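You operate a simulated robot arm through the tools that you are given. There is no shell and no other tool. Be economical: measure what you need, move in short steps, check, and stop when the job is done.

You are at the controls of a simulated robot arm. One attempt, no reset.

TASK
Fetch the vent bottle and stand it on the red word card.

The check looks at the end state, three seconds after you hand in, the way a careful person would. Anything else that was tipped, shoved, dropped, spilled or broken makes it a failure.

THE ROBOT
A 7-joint arm with a two-finger parallel gripper, fixed in place. Base frame: the origin is at the foot of the arm, x ahead of it, y to its left, z up; the work surface is at about z = 0.8. Units: m, degrees, N and s.
With the tool pointing down near the work surface it reaches from about 0.3 to 0.7 m from the base axis. Its first joint turns from -66.0 to 66.0 degrees. Payload 1.57 kg.
The tool frame sits at the grasp point between the pads (the TCP): z along the fingers, y along the line on which they close. The tips reach 0.03 m beyond it. Largest opening 0.11 m; finger width 0.024, thickness 0.012; the body of the gripper, 0.048 by 0.112 m, starts 0.078 m behind the TCP.
Orientation is that of the tool frame in the base frame, as [roll, pitch, yaw] about the fixed x, y, z axes, in that order (R = Rz(yaw) Ry(pitch) Rx(roll)). With the fingers straight down and closing along the base's y, the tool's x points along the base's -x, its y along +y and its z along -z.

THE INTERFACE
- The arm moves only by the tool servo_tool. Its argument "targets" is a list of rows, each a list of 2 entries, a list of its own where there are three numbers: the shift along the tool's x, y, z in m, then the turn, a rotation vector about the tool's x, y, z in rad. In form: [[[tx, ty, tz], [ax, ay, az]], ...]. A call has 1 to 10 rows; each row is the pose to reach, as a shift and turn from the pose commanded when the call began, along the tool's axes at that moment. "fingers" is the gripper command, from -1 (shut) to 1 (fully open), values between in proportion, set as the call begins (left out, the last holds). A row lasts 0.2 s, in which the tool goes at most 0.05 m and 8.6 degrees; a call with a longer step from one row to the next is refused whole, and so is a gripper value outside its range. A pose out of reach is approached as far as the arm can. The call stops where the force on the tool passes 40 N (or 10 N more than at its start, if that is more) or the arm is blocked; 0.2 s more then pass. Each finger travels about 0.108 m/s and halts on what it meets, pressing with about 37 N; the grip force reading is that of the motor and also rises with nothing between the fingers. The clock runs only during rows and for 0.2 s after the last one: add rows that repeat a pose to give the fingers time. The reply holds the time, the measured pose of the TCP, the force on the tool along the base axes, the opening and the grip force, in the units named above and with some noise, and new pictures: "show" is both (left out), scene, wrist or none.
- Cameras (640 x 400 px; columns grow to the right, rows downward): "scene" is fixed at [0.1608, -0.3911, 1.4003]; the picture's right is [0.81, -0.59, 0.00], its down [-0.36, -0.49, -0.79] and it looks along [0.47, 0.64, -0.61] (base axes); focal length 322 px, centre (320, 200). "wrist" rides on the gripper at [0.07, 0.016, -0.141] in the tool frame; the picture's right is [-0.23, 0.97, 0.00], its down [-0.86, -0.20, -0.48] and it looks along [-0.47, -0.11, 0.88] (tool axes); focal length 222 px, centre (320, 200). There is no depth. A picture from a camera that has moved, and an enlarged one, comes with that camera's place and axes in the base frame and with its lens.
- inspect(camera, box): a new picture of the part [left, top, right, bottom] of that camera's present view, enlarged. The clock stands still meanwhile.
- finish_job(): hands the job in; it is judged then, once.

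Go step by step. Nothing tells you positions but the pictures and the camera data: compare them with the known pose of the tool, close in by small moves and look again before you grip or let go. The budget is 90 turns and 170 pictures, counting those below and the enlarged ones. Unless the task says otherwise, let go and move clear before handing in, and close with one line.

The tools are called after "Request:" by a JSON object that holds its "fn" and its "kwargs". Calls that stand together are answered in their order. servo_tool: Moves the arm, as the interface text tells. Its arguments: {"type":"object","properties":{"targets":{"type":"array"},"fingers":{"type":"number"},"show":{"type":"string","enum":["both","scene","wrist","none"]}},"required":["targets"]} The other tools are called the same way: inspect (camera, box) takes an enlarged picture of a part of a camera's view; finish_job () hands the job in.

At the start:

```text
t: 0.0
tool_pos: [0.3459, 0.252, 1.0745]
orientation: [180.0, 0.0, 180.0]
wrist_force: [-0.2, 0.1, -0.3]
grip_width: 0.11
grasp_force: 0.1
```

scene: 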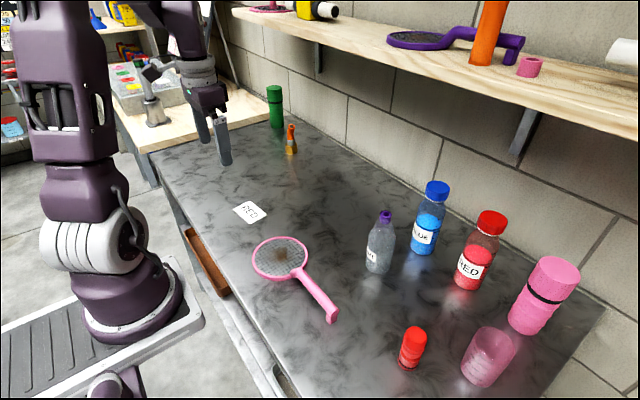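
wrist: 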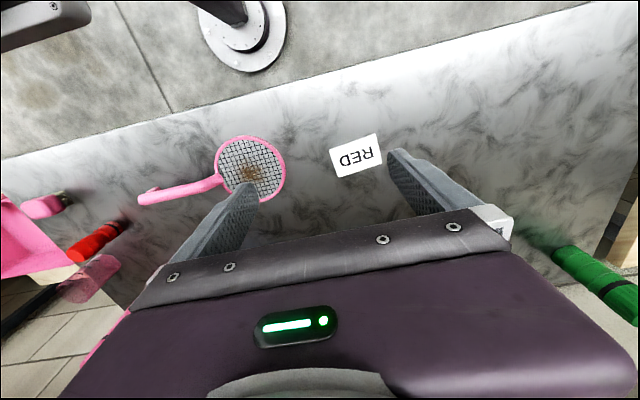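

I see several bottles along the wall side and a card reading "RED" near the scene's middle. I'll enlarge the labels to find the vent bottle and check the card.

Request:
{"fn": "inspect", "kwargs": {"camera": "scene", "box": [340, 170, 520, 300]}}

Request:
{"fn": "inspect", "kwargs": {"camera": "scene", "box": [220, 180, 300, 240]}}

Request:
{"fn": "inspect", "kwargs": {"camera": "scene", "box": [240, 70, 340, 170]}}

```text
3.08 times, centred on (430, 235) of scene
camera zoom: at [0.1608, -0.3911, 1.4003], right [0.81, -0.59, 0.0], down [-0.36, -0.49, -0.79], along [0.47, 0.64, -0.61], focal length 990 px, centre (-18, 92)
```

zoom: 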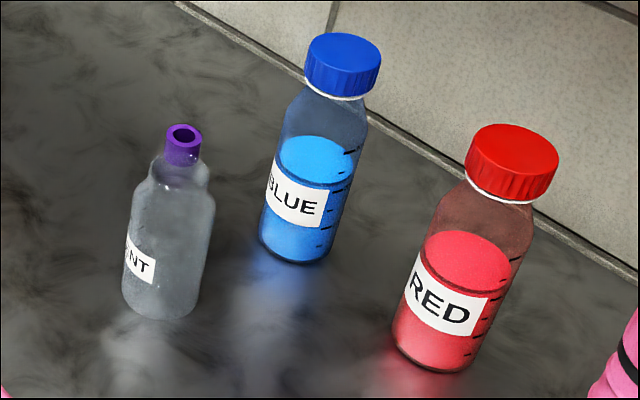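

```text
6.67 times, centred on (260, 210) of scene
camera zoom: at [0.1608, -0.3911, 1.4003], right [0.81, -0.59, 0.0], down [-0.36, -0.49, -0.79], along [0.47, 0.64, -0.61], focal length 2145 px, centre (720, 133)
```

zoom: 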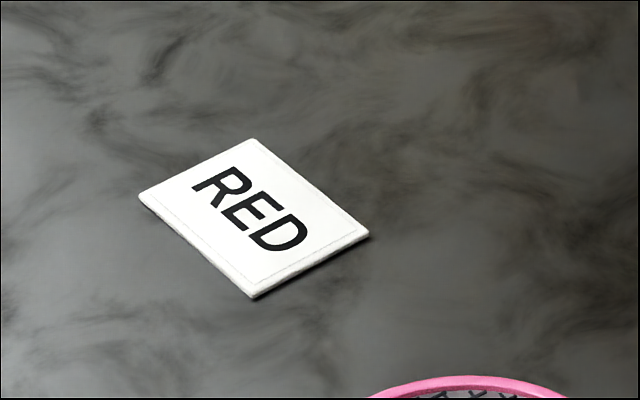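

```text
4.00 times, centred on (290, 120) of scene
camera zoom: at [0.1608, -0.3911, 1.4003], right [0.81, -0.59, 0.0], down [-0.36, -0.49, -0.79], along [0.47, 0.64, -0.61], focal length 1287 px, centre (440, 520)
```

zoom: 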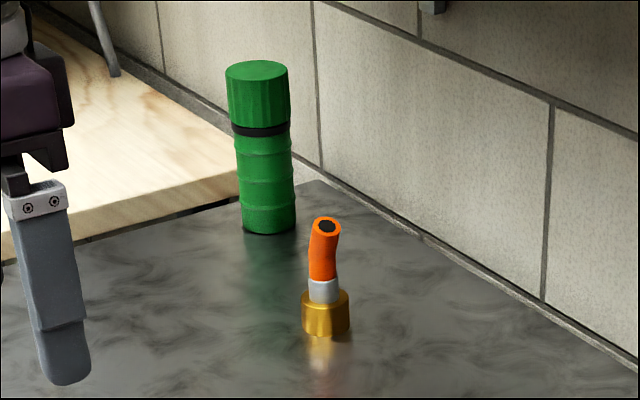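

The vent bottle is the clear one with the purple neck, base about (0.579, -0.058), about 0.17 m tall and 0.064 m wide. The RED card is near (0.423, 0.310). I'll move above and slightly short of the bottle and look with the wrist camera.

Request:
{"fn": "servo_tool", "kwargs": {"targets": [[[-0.024, -0.034, -0.006], [0, 0, 0]], [[-0.048, -0.067, -0.011], [0, 0, 0]], [[-0.072, -0.101, -0.016], [0, 0, 0]], [[-0.096, -0.134, -0.021], [0, 0, 0]], [[-0.12, -0.168, -0.026], [0, 0, 0]], [[-0.144, -0.201, -0.031], [0, 0, 0]], [[-0.168, -0.235, -0.036], [0, 0, 0]], [[-0.192, -0.268, -0.041], [0, 0, 0]], [[-0.214, -0.302, -0.046], [0, 0, 0]], [[-0.214, -0.302, -0.046], [0, 0, 0]]], "fingers": 1}}

```text
t: 2.2
tool_pos: [0.5602, -0.0511, 1.1193]
orientation: [179.9, 0.0, -180.0]
wrist_force: [0.5, 0.0, -0.3]
grip_width: 0.1098
grasp_force: 0.0
camera wrist: at [0.4914, -0.0345, 1.2602], right [0.23, 0.97, 0.0], down [0.86, -0.2, 0.48], along [0.47, -0.11, -0.88], focal length 222 px, centre (320, 200)
```

scene: 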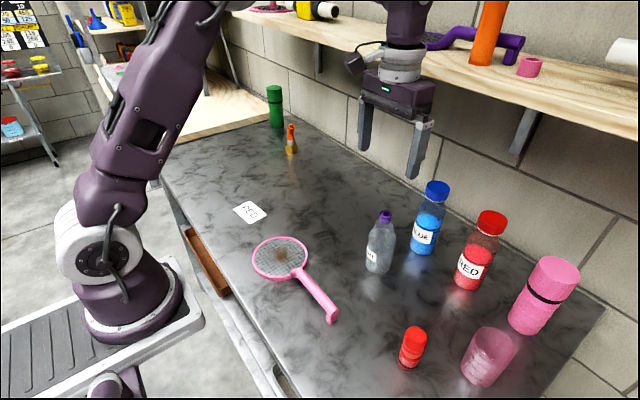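
wrist: 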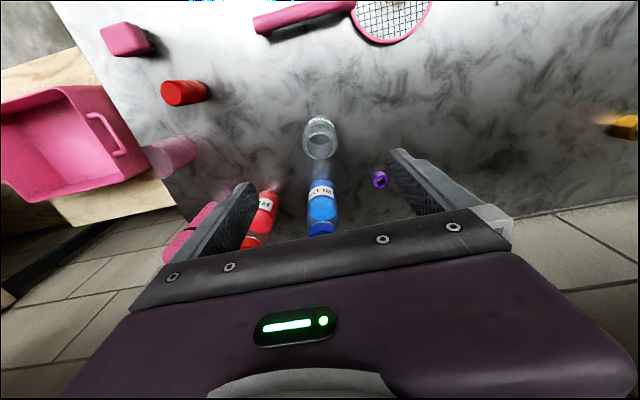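

The wrist view hints the purple ring is not on the bottle but somewhere behind it. I'll look closer.

Request:
{"fn": "inspect", "kwargs": {"camera": "wrist", "box": [260, 90, 420, 240]}}

Request:
{"fn": "inspect", "kwargs": {"camera": "scene", "box": [350, 195, 420, 285]}}

```text
2.67 times, centred on (340, 165) of wrist
camera zoom: at [0.4914, -0.0345, 1.2602], right [0.23, 0.97, 0.0], down [0.86, -0.2, 0.48], along [0.47, -0.11, -0.88], focal length 592 px, centre (267, 293)
```

zoom: 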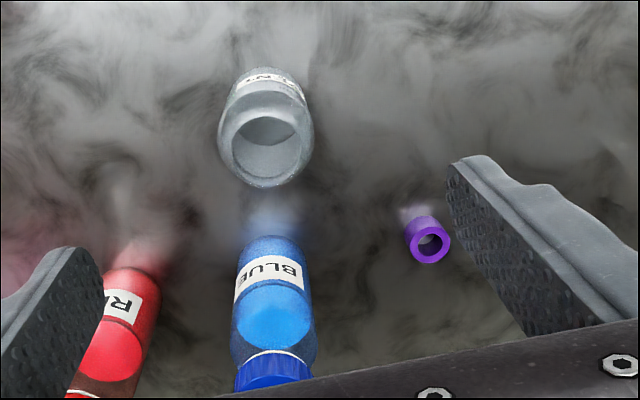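

```text
4.44 times, centred on (385, 240) of scene
camera zoom: at [0.1608, -0.3911, 1.4003], right [0.81, -0.59, 0.0], down [-0.36, -0.49, -0.79], along [0.47, 0.64, -0.61], focal length 1430 px, centre (31, 22)
```

zoom: 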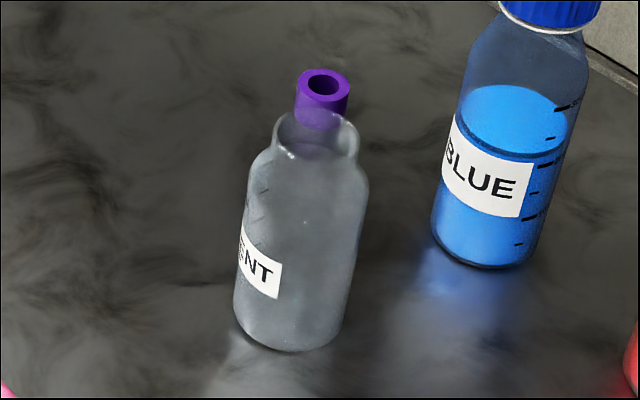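

It's confirmed: the bottle is an open glass one about 0.14 m tall at (0.575, -0.057), body up to about z 0.90; the purple tube stands separately behind. I'll centre over it and come part-way down.

Request:
{"fn": "servo_tool", "kwargs": {"targets": [[[-0.015, -0.007, 0.0], [0, 0, 0]], [[-0.015, -0.007, 0.04], [0, 0, 0]], [[-0.015, -0.007, 0.08], [0, 0, 0]], [[-0.015, -0.007, 0.12], [0, 0, 0]], [[-0.015, -0.007, 0.12], [0, 0, 0]]]}}

```text
t: 3.4
tool_pos: [0.5748, -0.0585, 1.0005]
orientation: [180.0, -0.1, 179.9]
wrist_force: [0.8, -0.2, 0.7]
grip_width: 0.1099
grasp_force: 0.0
camera wrist: at [0.5062, -0.0424, 1.1403], right [0.23, 0.97, 0.0], down [0.86, -0.2, 0.48], along [0.47, -0.11, -0.88], focal length 222 px, centre (320, 200)
```

scene: 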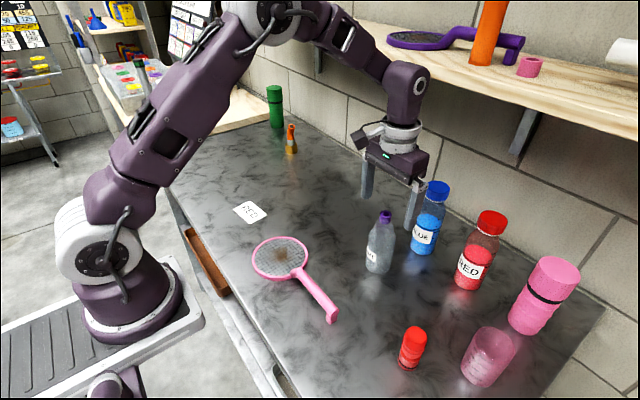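
wrist: 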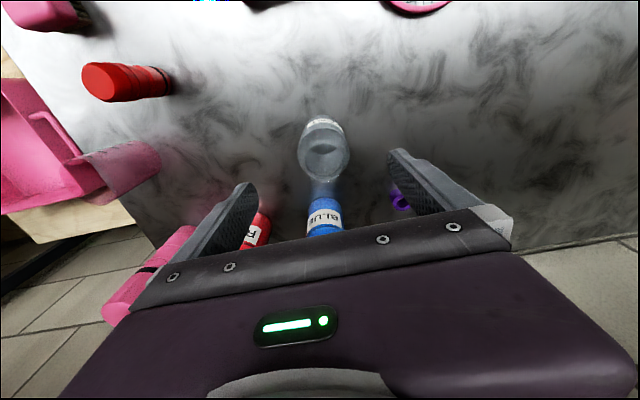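

The gripper projects right over the bottle in the scene view. I'll check the mouth's centre in the wrist view before descending.

Request:
{"fn": "inspect", "kwargs": {"camera": "wrist", "box": [240, 90, 440, 215]}}

```text
3.20 times, centred on (340, 152) of wrist
camera zoom: at [0.5062, -0.0424, 1.1403], right [0.23, 0.97, 0.0], down [0.86, -0.2, 0.48], along [0.47, -0.11, -0.88], focal length 711 px, centre (256, 352)
```

zoom: 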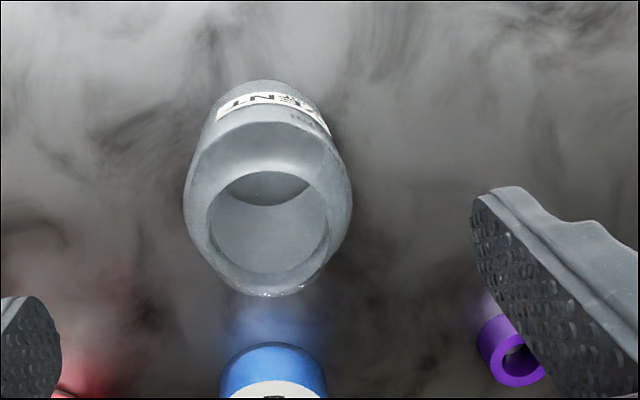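

The label clearly reads VENT and the mouth is at about (0.574, -0.055), under the TCP. I'll descend to z ≈ 0.88.

Request:
{"fn": "servo_tool", "kwargs": {"targets": [[[0.001, 0.002, 0.03], [0, 0, 0]], [[0.001, 0.002, 0.06], [0, 0, 0]], [[0.001, 0.002, 0.09], [0, 0, 0]], [[0.001, 0.002, 0.119], [0, 0, 0]], [[0.001, 0.002, 0.119], [0, 0, 0]]]}}

```text
t: 4.6
tool_pos: [0.5748, -0.0562, 0.8809]
orientation: [180.0, 0.0, 179.9]
wrist_force: [-0.4, 0.0, 0.4]
grip_width: 0.1099
grasp_force: 0.1
camera wrist: at [0.5047, -0.04, 1.0217], right [0.23, 0.97, 0.0], down [0.85, -0.2, 0.48], along [0.47, -0.11, -0.88], focal length 222 px, centre (320, 200)
```

scene: 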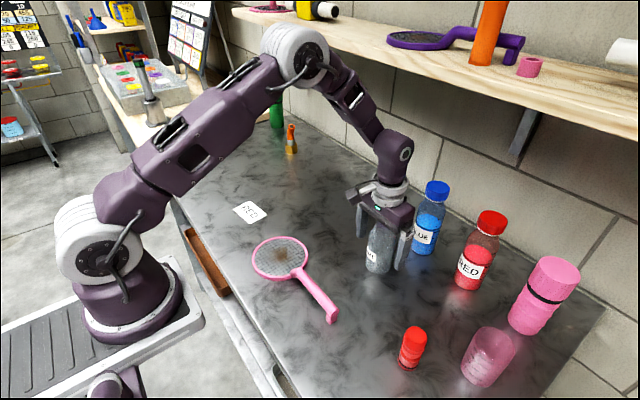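
wrist: 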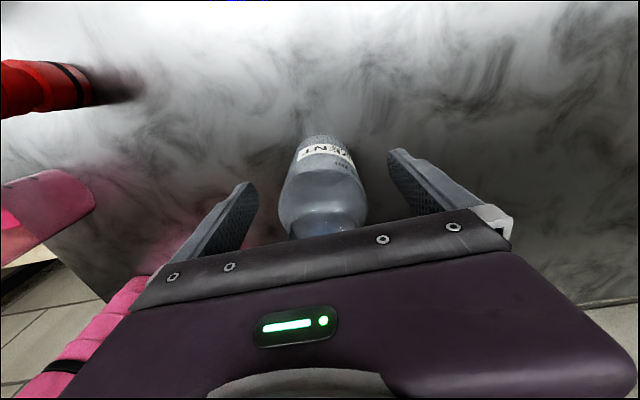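

The bottle stands between the fingers, centred and untouched. I'll close gently to about 0.055 m first.

Request:
{"fn": "servo_tool", "kwargs": {"targets": [[[0, 0, 0], [0, 0, 0]], [[0, 0, 0], [0, 0, 0]], [[0, 0, 0], [0, 0, 0]], [[0, 0, 0], [0, 0, 0]]], "fingers": -0.05, "show": "wrist"}}

```text
t: 5.6
tool_pos: [0.5738, -0.0548, 0.8817]
orientation: [180.0, 0.0, -180.0]
wrist_force: [-1.0, 0.1, -0.8]
grip_width: 0.0582
grasp_force: 36.7
camera wrist: at [0.5048, -0.04, 1.022], right [0.23, 0.97, 0.0], down [0.86, -0.2, 0.48], along [0.47, -0.11, -0.88], focal length 222 px, centre (320, 200)
```

wrist: 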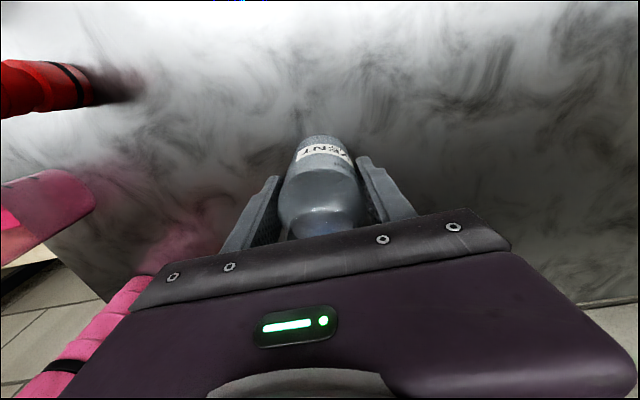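

It's gripped at 0.058 m with normal force. I'll lift slowly 0.12 m.

Request:
{"fn": "servo_tool", "kwargs": {"targets": [[[0, 0, -0.01], [0, 0, 0]], [[0, 0, -0.03], [0, 0, 0]], [[0, 0, -0.055], [0, 0, 0]], [[0, 0, -0.08], [0, 0, 0]], [[0, 0, -0.1], [0, 0, 0]], [[0, 0, -0.12], [0, 0, 0]], [[0, 0, -0.12], [0, 0, 0]]]}}

```text
t: 7.2
tool_pos: [0.5757, -0.0557, 1.0015]
orientation: [-180.0, 0.0, 180.0]
wrist_force: [0.0, 0.7, -0.7]
grip_width: 0.0584
grasp_force: 36.8
camera wrist: at [0.5051, -0.0399, 1.1423], right [0.23, 0.97, 0.0], down [0.85, -0.2, 0.48], along [0.47, -0.11, -0.88], focal length 222 px, centre (320, 200)
```

scene: 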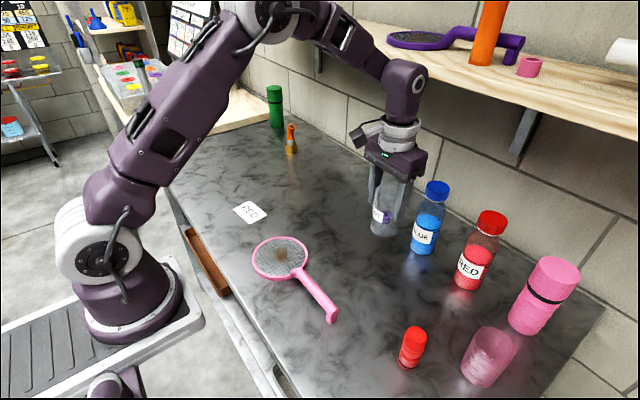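
wrist: 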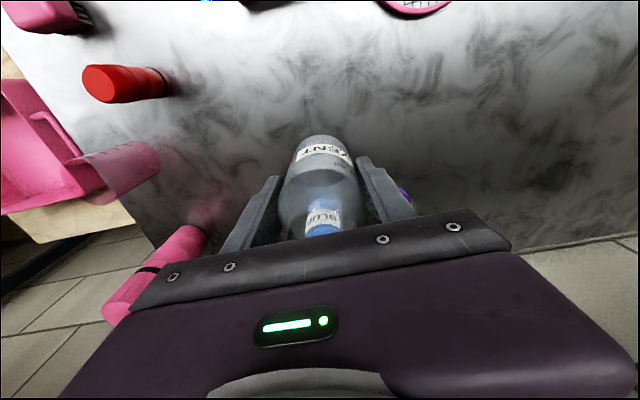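

Lift is clean, bottle upright. I'll carry it level towards the card (about (0.420, 0.307)), stopping slightly short for another look.

Request:
{"fn": "servo_tool", "kwargs": {"targets": [[[0.008, 0.018, 0], [0, 0, 0]], [[0.024, 0.052, 0], [0, 0, 0]], [[0.041, 0.09, 0], [0, 0, 0]], [[0.058, 0.13, 0], [0, 0, 0]], [[0.075, 0.17, 0], [0, 0, 0]], [[0.092, 0.208, 0], [0, 0, 0]], [[0.108, 0.242, 0], [0, 0, 0]], [[0.122, 0.27, 0], [0, 0, 0]], [[0.13, 0.285, 0], [0, 0, 0]], [[0.13, 0.285, 0], [0, 0, 0]]]}}

```text
t: 9.4
tool_pos: [0.4437, 0.2289, 1.0008]
orientation: [180.0, 0.0, 180.0]
wrist_force: [0.0, 0.2, -0.5]
grip_width: 0.0584
grasp_force: 37.0
camera wrist: at [0.3753, 0.2454, 1.141], right [0.23, 0.97, 0.0], down [0.86, -0.2, 0.48], along [0.47, -0.11, -0.88], focal length 222 px, centre (320, 200)
```

scene: 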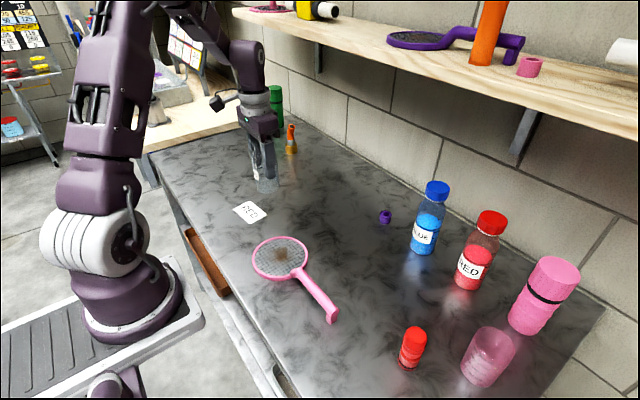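
wrist: 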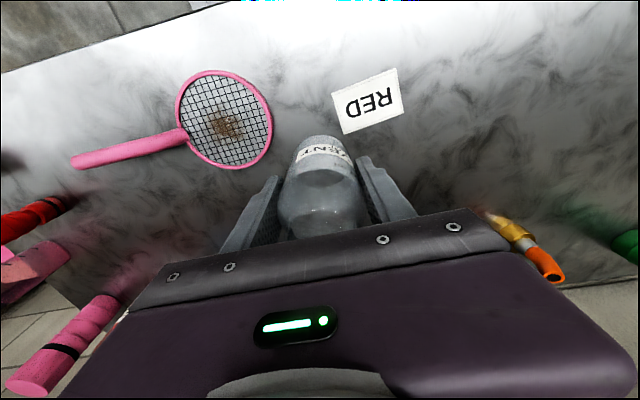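

The card is plainly visible in the wrist view. I'll enlarge it to fix its centre accurately.

Request:
{"fn": "inspect", "kwargs": {"camera": "wrist", "box": [290, 50, 450, 150]}}

```text
4.00 times, centred on (370, 100) of wrist
camera zoom: at [0.3753, 0.2454, 1.141], right [0.23, 0.97, 0.0], down [0.86, -0.2, 0.48], along [0.47, -0.11, -0.88], focal length 888 px, centre (120, 600)
```

zoom: 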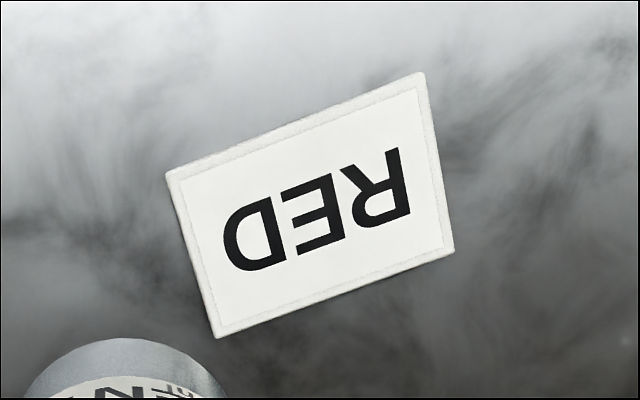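

Card centre works out at about (0.421, 0.305), roughly 0.087 × 0.058 m. I'll move over it and lower to about 2 cm above for a check.

Request:
{"fn": "servo_tool", "kwargs": {"targets": [[[0.008, 0.025, 0], [0, 0, 0]], [[0.016, 0.055, 0], [0, 0, 0]], [[0.023, 0.075, 0], [0, 0, 0]], [[0.023, 0.075, 0.03], [0, 0, 0]], [[0.023, 0.075, 0.06], [0, 0, 0]], [[0.023, 0.075, 0.085], [0, 0, 0]], [[0.023, 0.075, 0.1], [0, 0, 0]], [[0.023, 0.075, 0.1], [0, 0, 0]]]}}

Request:
{"fn": "inspect", "kwargs": {"camera": "scene", "box": [210, 160, 290, 230]}}

Request:
{"fn": "inspect", "kwargs": {"camera": "wrist", "box": [240, 90, 400, 240]}}

```text
t: 11.2
tool_pos: [0.4215, 0.3041, 0.9001]
orientation: [180.0, -0.2, -180.0]
wrist_force: [0.1, -0.1, -0.1]
grip_width: 0.0582
grasp_force: 37.5
camera wrist: at [0.3525, 0.3199, 1.0407], right [0.23, 0.97, 0.0], down [0.85, -0.2, 0.48], along [0.47, -0.11, -0.88], focal length 222 px, centre (320, 200)
```

scene: 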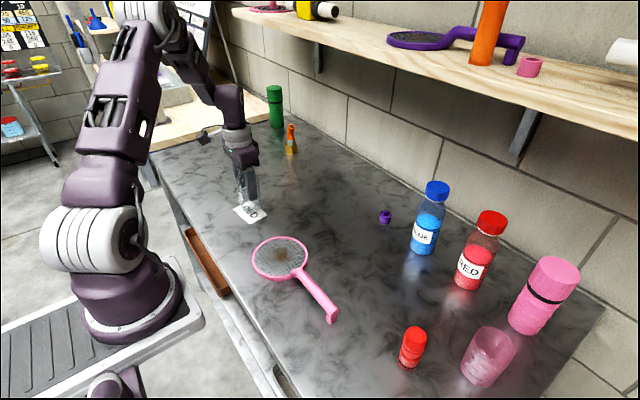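
wrist: 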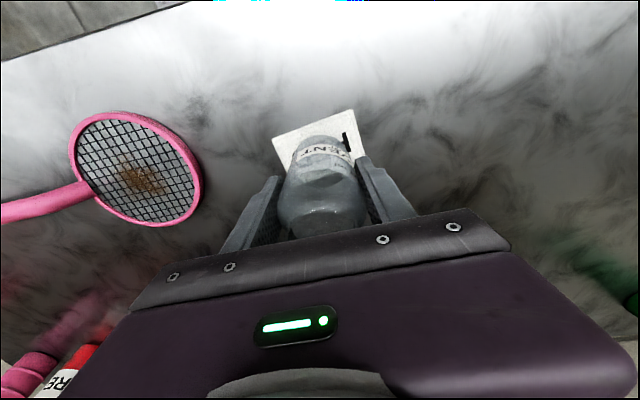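

```text
5.71 times, centred on (250, 195) of scene
camera zoom: at [0.1608, -0.3911, 1.4003], right [0.81, -0.59, 0.0], down [-0.36, -0.49, -0.79], along [0.47, 0.64, -0.61], focal length 1839 px, centre (720, 229)
```

zoom: 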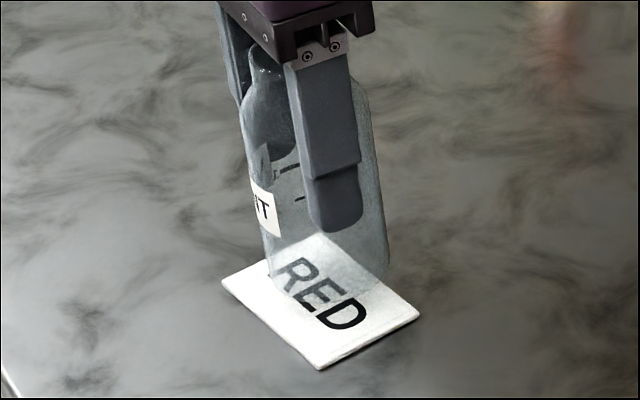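

```text
2.67 times, centred on (320, 165) of wrist
camera zoom: at [0.3525, 0.3199, 1.0407], right [0.23, 0.97, 0.0], down [0.85, -0.2, 0.48], along [0.47, -0.11, -0.88], focal length 592 px, centre (320, 293)
```

zoom: 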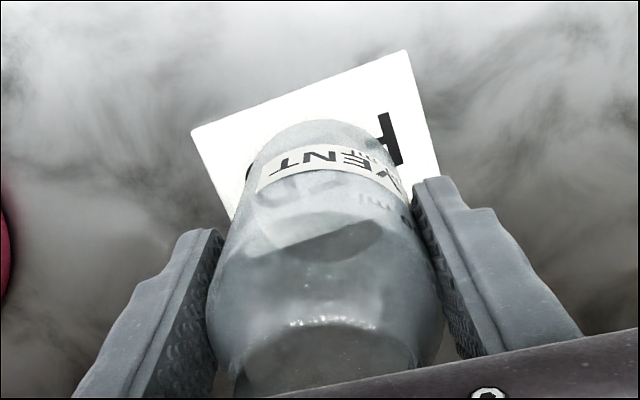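

The bottle hangs centred over the card with about 15 mm left. I'll lower to just above contact.

Request:
{"fn": "servo_tool", "kwargs": {"targets": [[[0, 0, 0.005], [0, 0, 0]], [[0, 0, 0.01], [0, 0, 0]], [[0, 0, 0.013], [0, 0, 0]], [[0, 0, 0.015], [0, 0, 0]], [[0, 0, 0.015], [0, 0, 0]]], "show": "wrist"}}

Request:
{"fn": "inspect", "kwargs": {"camera": "scene", "box": [210, 160, 290, 230]}}

```text
t: 12.4
tool_pos: [0.4219, 0.3049, 0.8867]
orientation: [180.0, 0.0, 180.0]
wrist_force: [0.6, -0.3, 0.1]
grip_width: 0.058
grasp_force: 37.3
camera wrist: at [0.3521, 0.3205, 1.027], right [0.23, 0.97, 0.0], down [0.86, -0.2, 0.48], along [0.47, -0.11, -0.88], focal length 222 px, centre (320, 200)
```

wrist: 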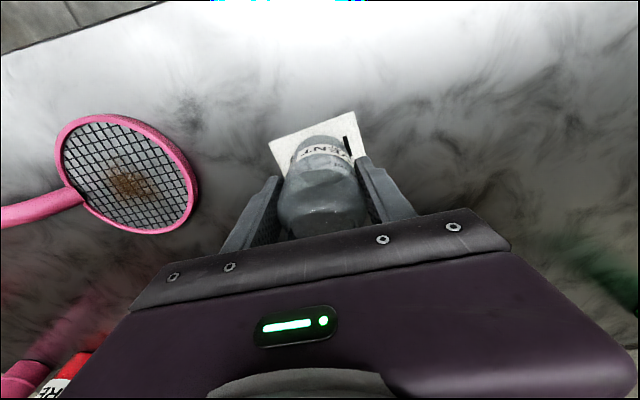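

```text
5.71 times, centred on (250, 195) of scene
camera zoom: at [0.1608, -0.3911, 1.4003], right [0.81, -0.59, 0.0], down [-0.36, -0.49, -0.79], along [0.47, 0.64, -0.61], focal length 1839 px, centre (720, 229)
```

zoom: 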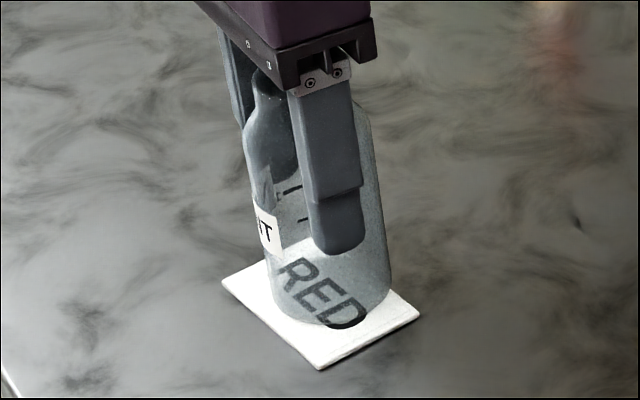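

The bottle is just above the card, sitting perhaps 4 mm too far in x. I'll shift that back, then lower in millimetre steps while watching the force.

Request:
{"fn": "servo_tool", "kwargs": {"targets": [[[0.002, 0, 0], [0, 0, 0]], [[0.0045, 0, 0], [0, 0, 0]], [[0.0045, 0, 0.001], [0, 0, 0]], [[0.0045, 0, 0.002], [0, 0, 0]], [[0.0045, 0, 0.002], [0, 0, 0]]], "show": "none"}}

Request:
{"fn": "inspect", "kwargs": {"camera": "scene", "box": [210, 160, 290, 230]}}

```text
t: 13.6
tool_pos: [0.4183, 0.3051, 0.8854]
orientation: [179.9, 0.1, 179.9]
wrist_force: [0.5, -1.3, 13.4]
grip_width: 0.0581
grasp_force: 36.9
```

```text
5.71 times, centred on (250, 195) of scene
camera zoom: at [0.1606, -0.3913, 1.4002], right [0.81, -0.59, 0.0], down [-0.36, -0.49, -0.79], along [0.47, 0.64, -0.61], focal length 1839 px, centre (720, 229)
```

zoom: 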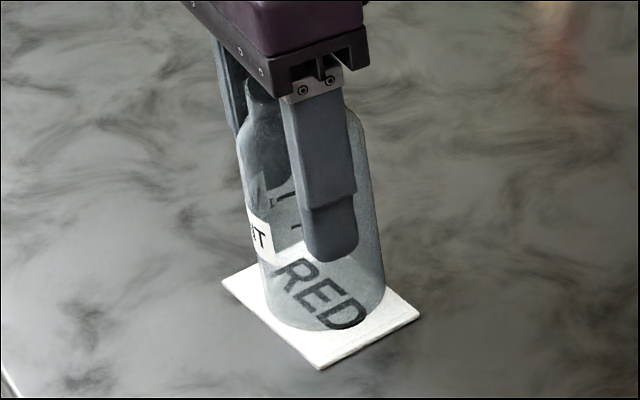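

Contact is made (13 N) and the base sits on the card. I'll ease the pressure slightly, then open.

Request:
{"fn": "servo_tool", "kwargs": {"targets": [[[0, 0, -0.0008], [0, 0, 0]], [[0, 0, -0.0008], [0, 0, 0]]], "show": "none"}}

Request:
{"fn": "servo_tool", "kwargs": {"targets": [[[0, 0, 0], [0, 0, 0]], [[0, 0, 0], [0, 0, 0]], [[0, 0, 0], [0, 0, 0]], [[0, 0, 0], [0, 0, 0]]], "fingers": 0.9}}

```text
t: 14.2
tool_pos: [0.4162, 0.3036, 0.8851]
orientation: [179.9, -0.1, 180.0]
wrist_force: [2.5, -0.4, 6.2]
grip_width: 0.0582
grasp_force: 36.4
```

```text
t: 15.2
tool_pos: [0.4167, 0.3049, 0.8842]
orientation: [180.0, 0.0, 180.0]
wrist_force: [0.1, 0.2, 0.5]
grip_width: 0.1044
grasp_force: 0.1
camera wrist: at [0.3474, 0.3199, 1.0255], right [0.23, 0.97, 0.0], down [0.86, -0.2, 0.48], along [0.47, -0.11, -0.88], focal length 222 px, centre (320, 200)
```

scene: 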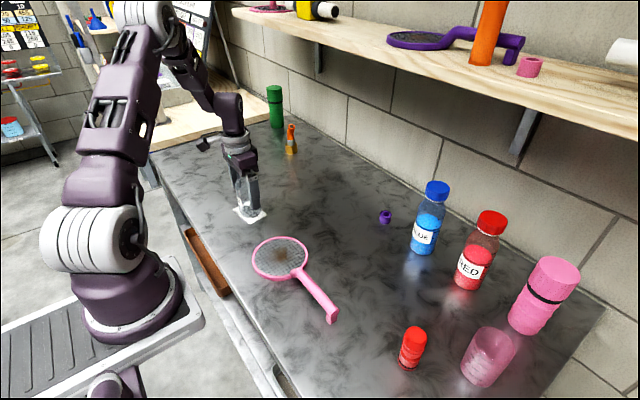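
wrist: 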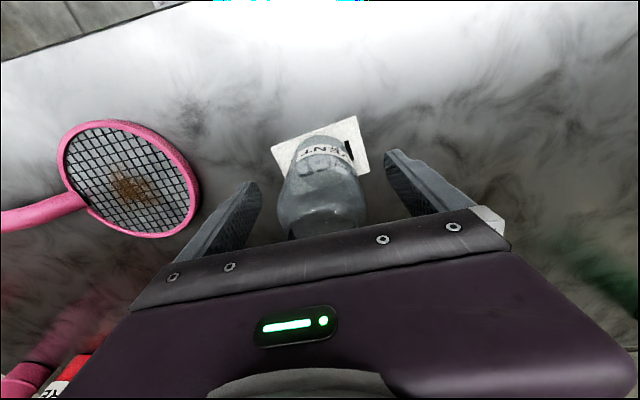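

Fingers are open and the bottle stands. I'll rise straight up and clear.

Request:
{"fn": "servo_tool", "kwargs": {"targets": [[[0, 0, -0.02], [0, 0, 0]], [[0, 0, -0.05], [0, 0, 0]], [[0, 0, -0.09], [0, 0, 0]], [[0, 0, -0.13], [0, 0, 0]], [[0, 0, -0.17], [0, 0, 0]], [[0, 0, -0.2], [0, 0, 0]], [[0.04, 0, -0.2], [0, 0, 0]], [[0.08, 0, -0.2], [0, 0, 0]], [[0.08, 0, -0.2], [0, 0, 0]]]}}

Request:
{"fn": "inspect", "kwargs": {"camera": "scene", "box": [210, 160, 290, 230]}}

Request:
{"fn": "inspect", "kwargs": {"camera": "wrist", "box": [240, 90, 400, 240]}}

```text
t: 17.2
tool_pos: [0.3379, 0.304, 1.0843]
orientation: [-179.9, 0.1, 180.0]
wrist_force: [-0.3, 0.7, -0.3]
grip_width: 0.1046
grasp_force: 0.1
camera wrist: at [0.2677, 0.32, 1.2242], right [0.23, 0.97, 0.0], down [0.86, -0.2, 0.48], along [0.47, -0.11, -0.88], focal length 222 px, centre (320, 200)
```

scene: 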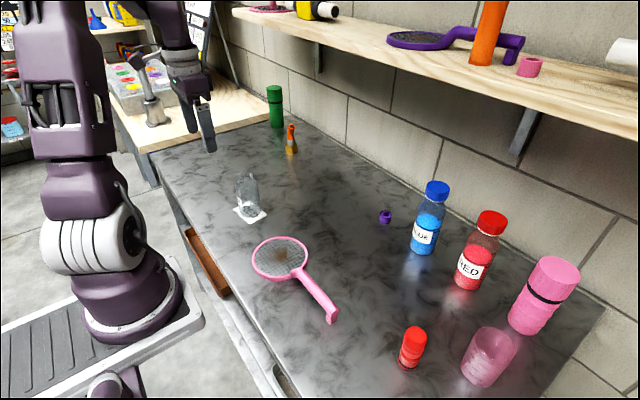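
wrist: 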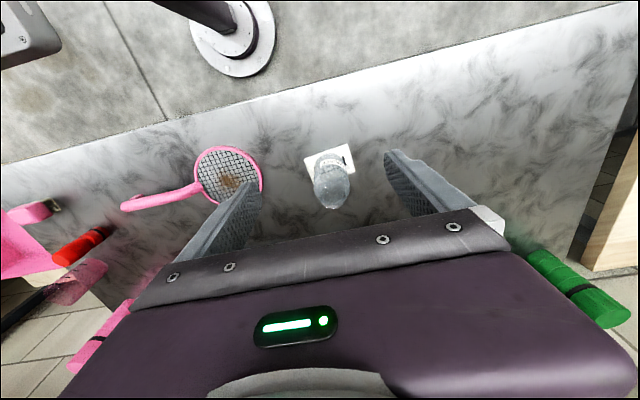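

```text
5.71 times, centred on (250, 195) of scene
camera zoom: at [0.1608, -0.3911, 1.4003], right [0.81, -0.59, 0.0], down [-0.36, -0.49, -0.79], along [0.47, 0.64, -0.61], focal length 1839 px, centre (720, 229)
```

zoom: 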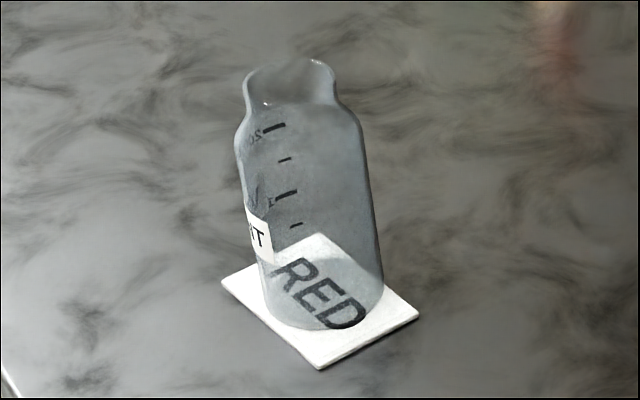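

```text
2.67 times, centred on (320, 165) of wrist
camera zoom: at [0.2677, 0.32, 1.2242], right [0.23, 0.97, 0.0], down [0.86, -0.2, 0.48], along [0.47, -0.11, -0.88], focal length 592 px, centre (320, 293)
```

zoom: 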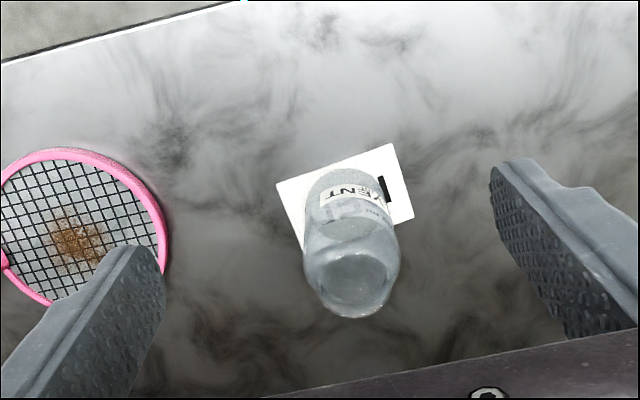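

The VENT bottle stands upright on the RED card, the gripper is clear and nothing else has moved. I'm handing in.

Request:
{"fn": "finish_job", "kwargs": {}}

```text
The job is handed in.
```

The vent bottle is standing upright on the RED word card, the gripper is open and clear of it, and nothing else on the table was disturbed.
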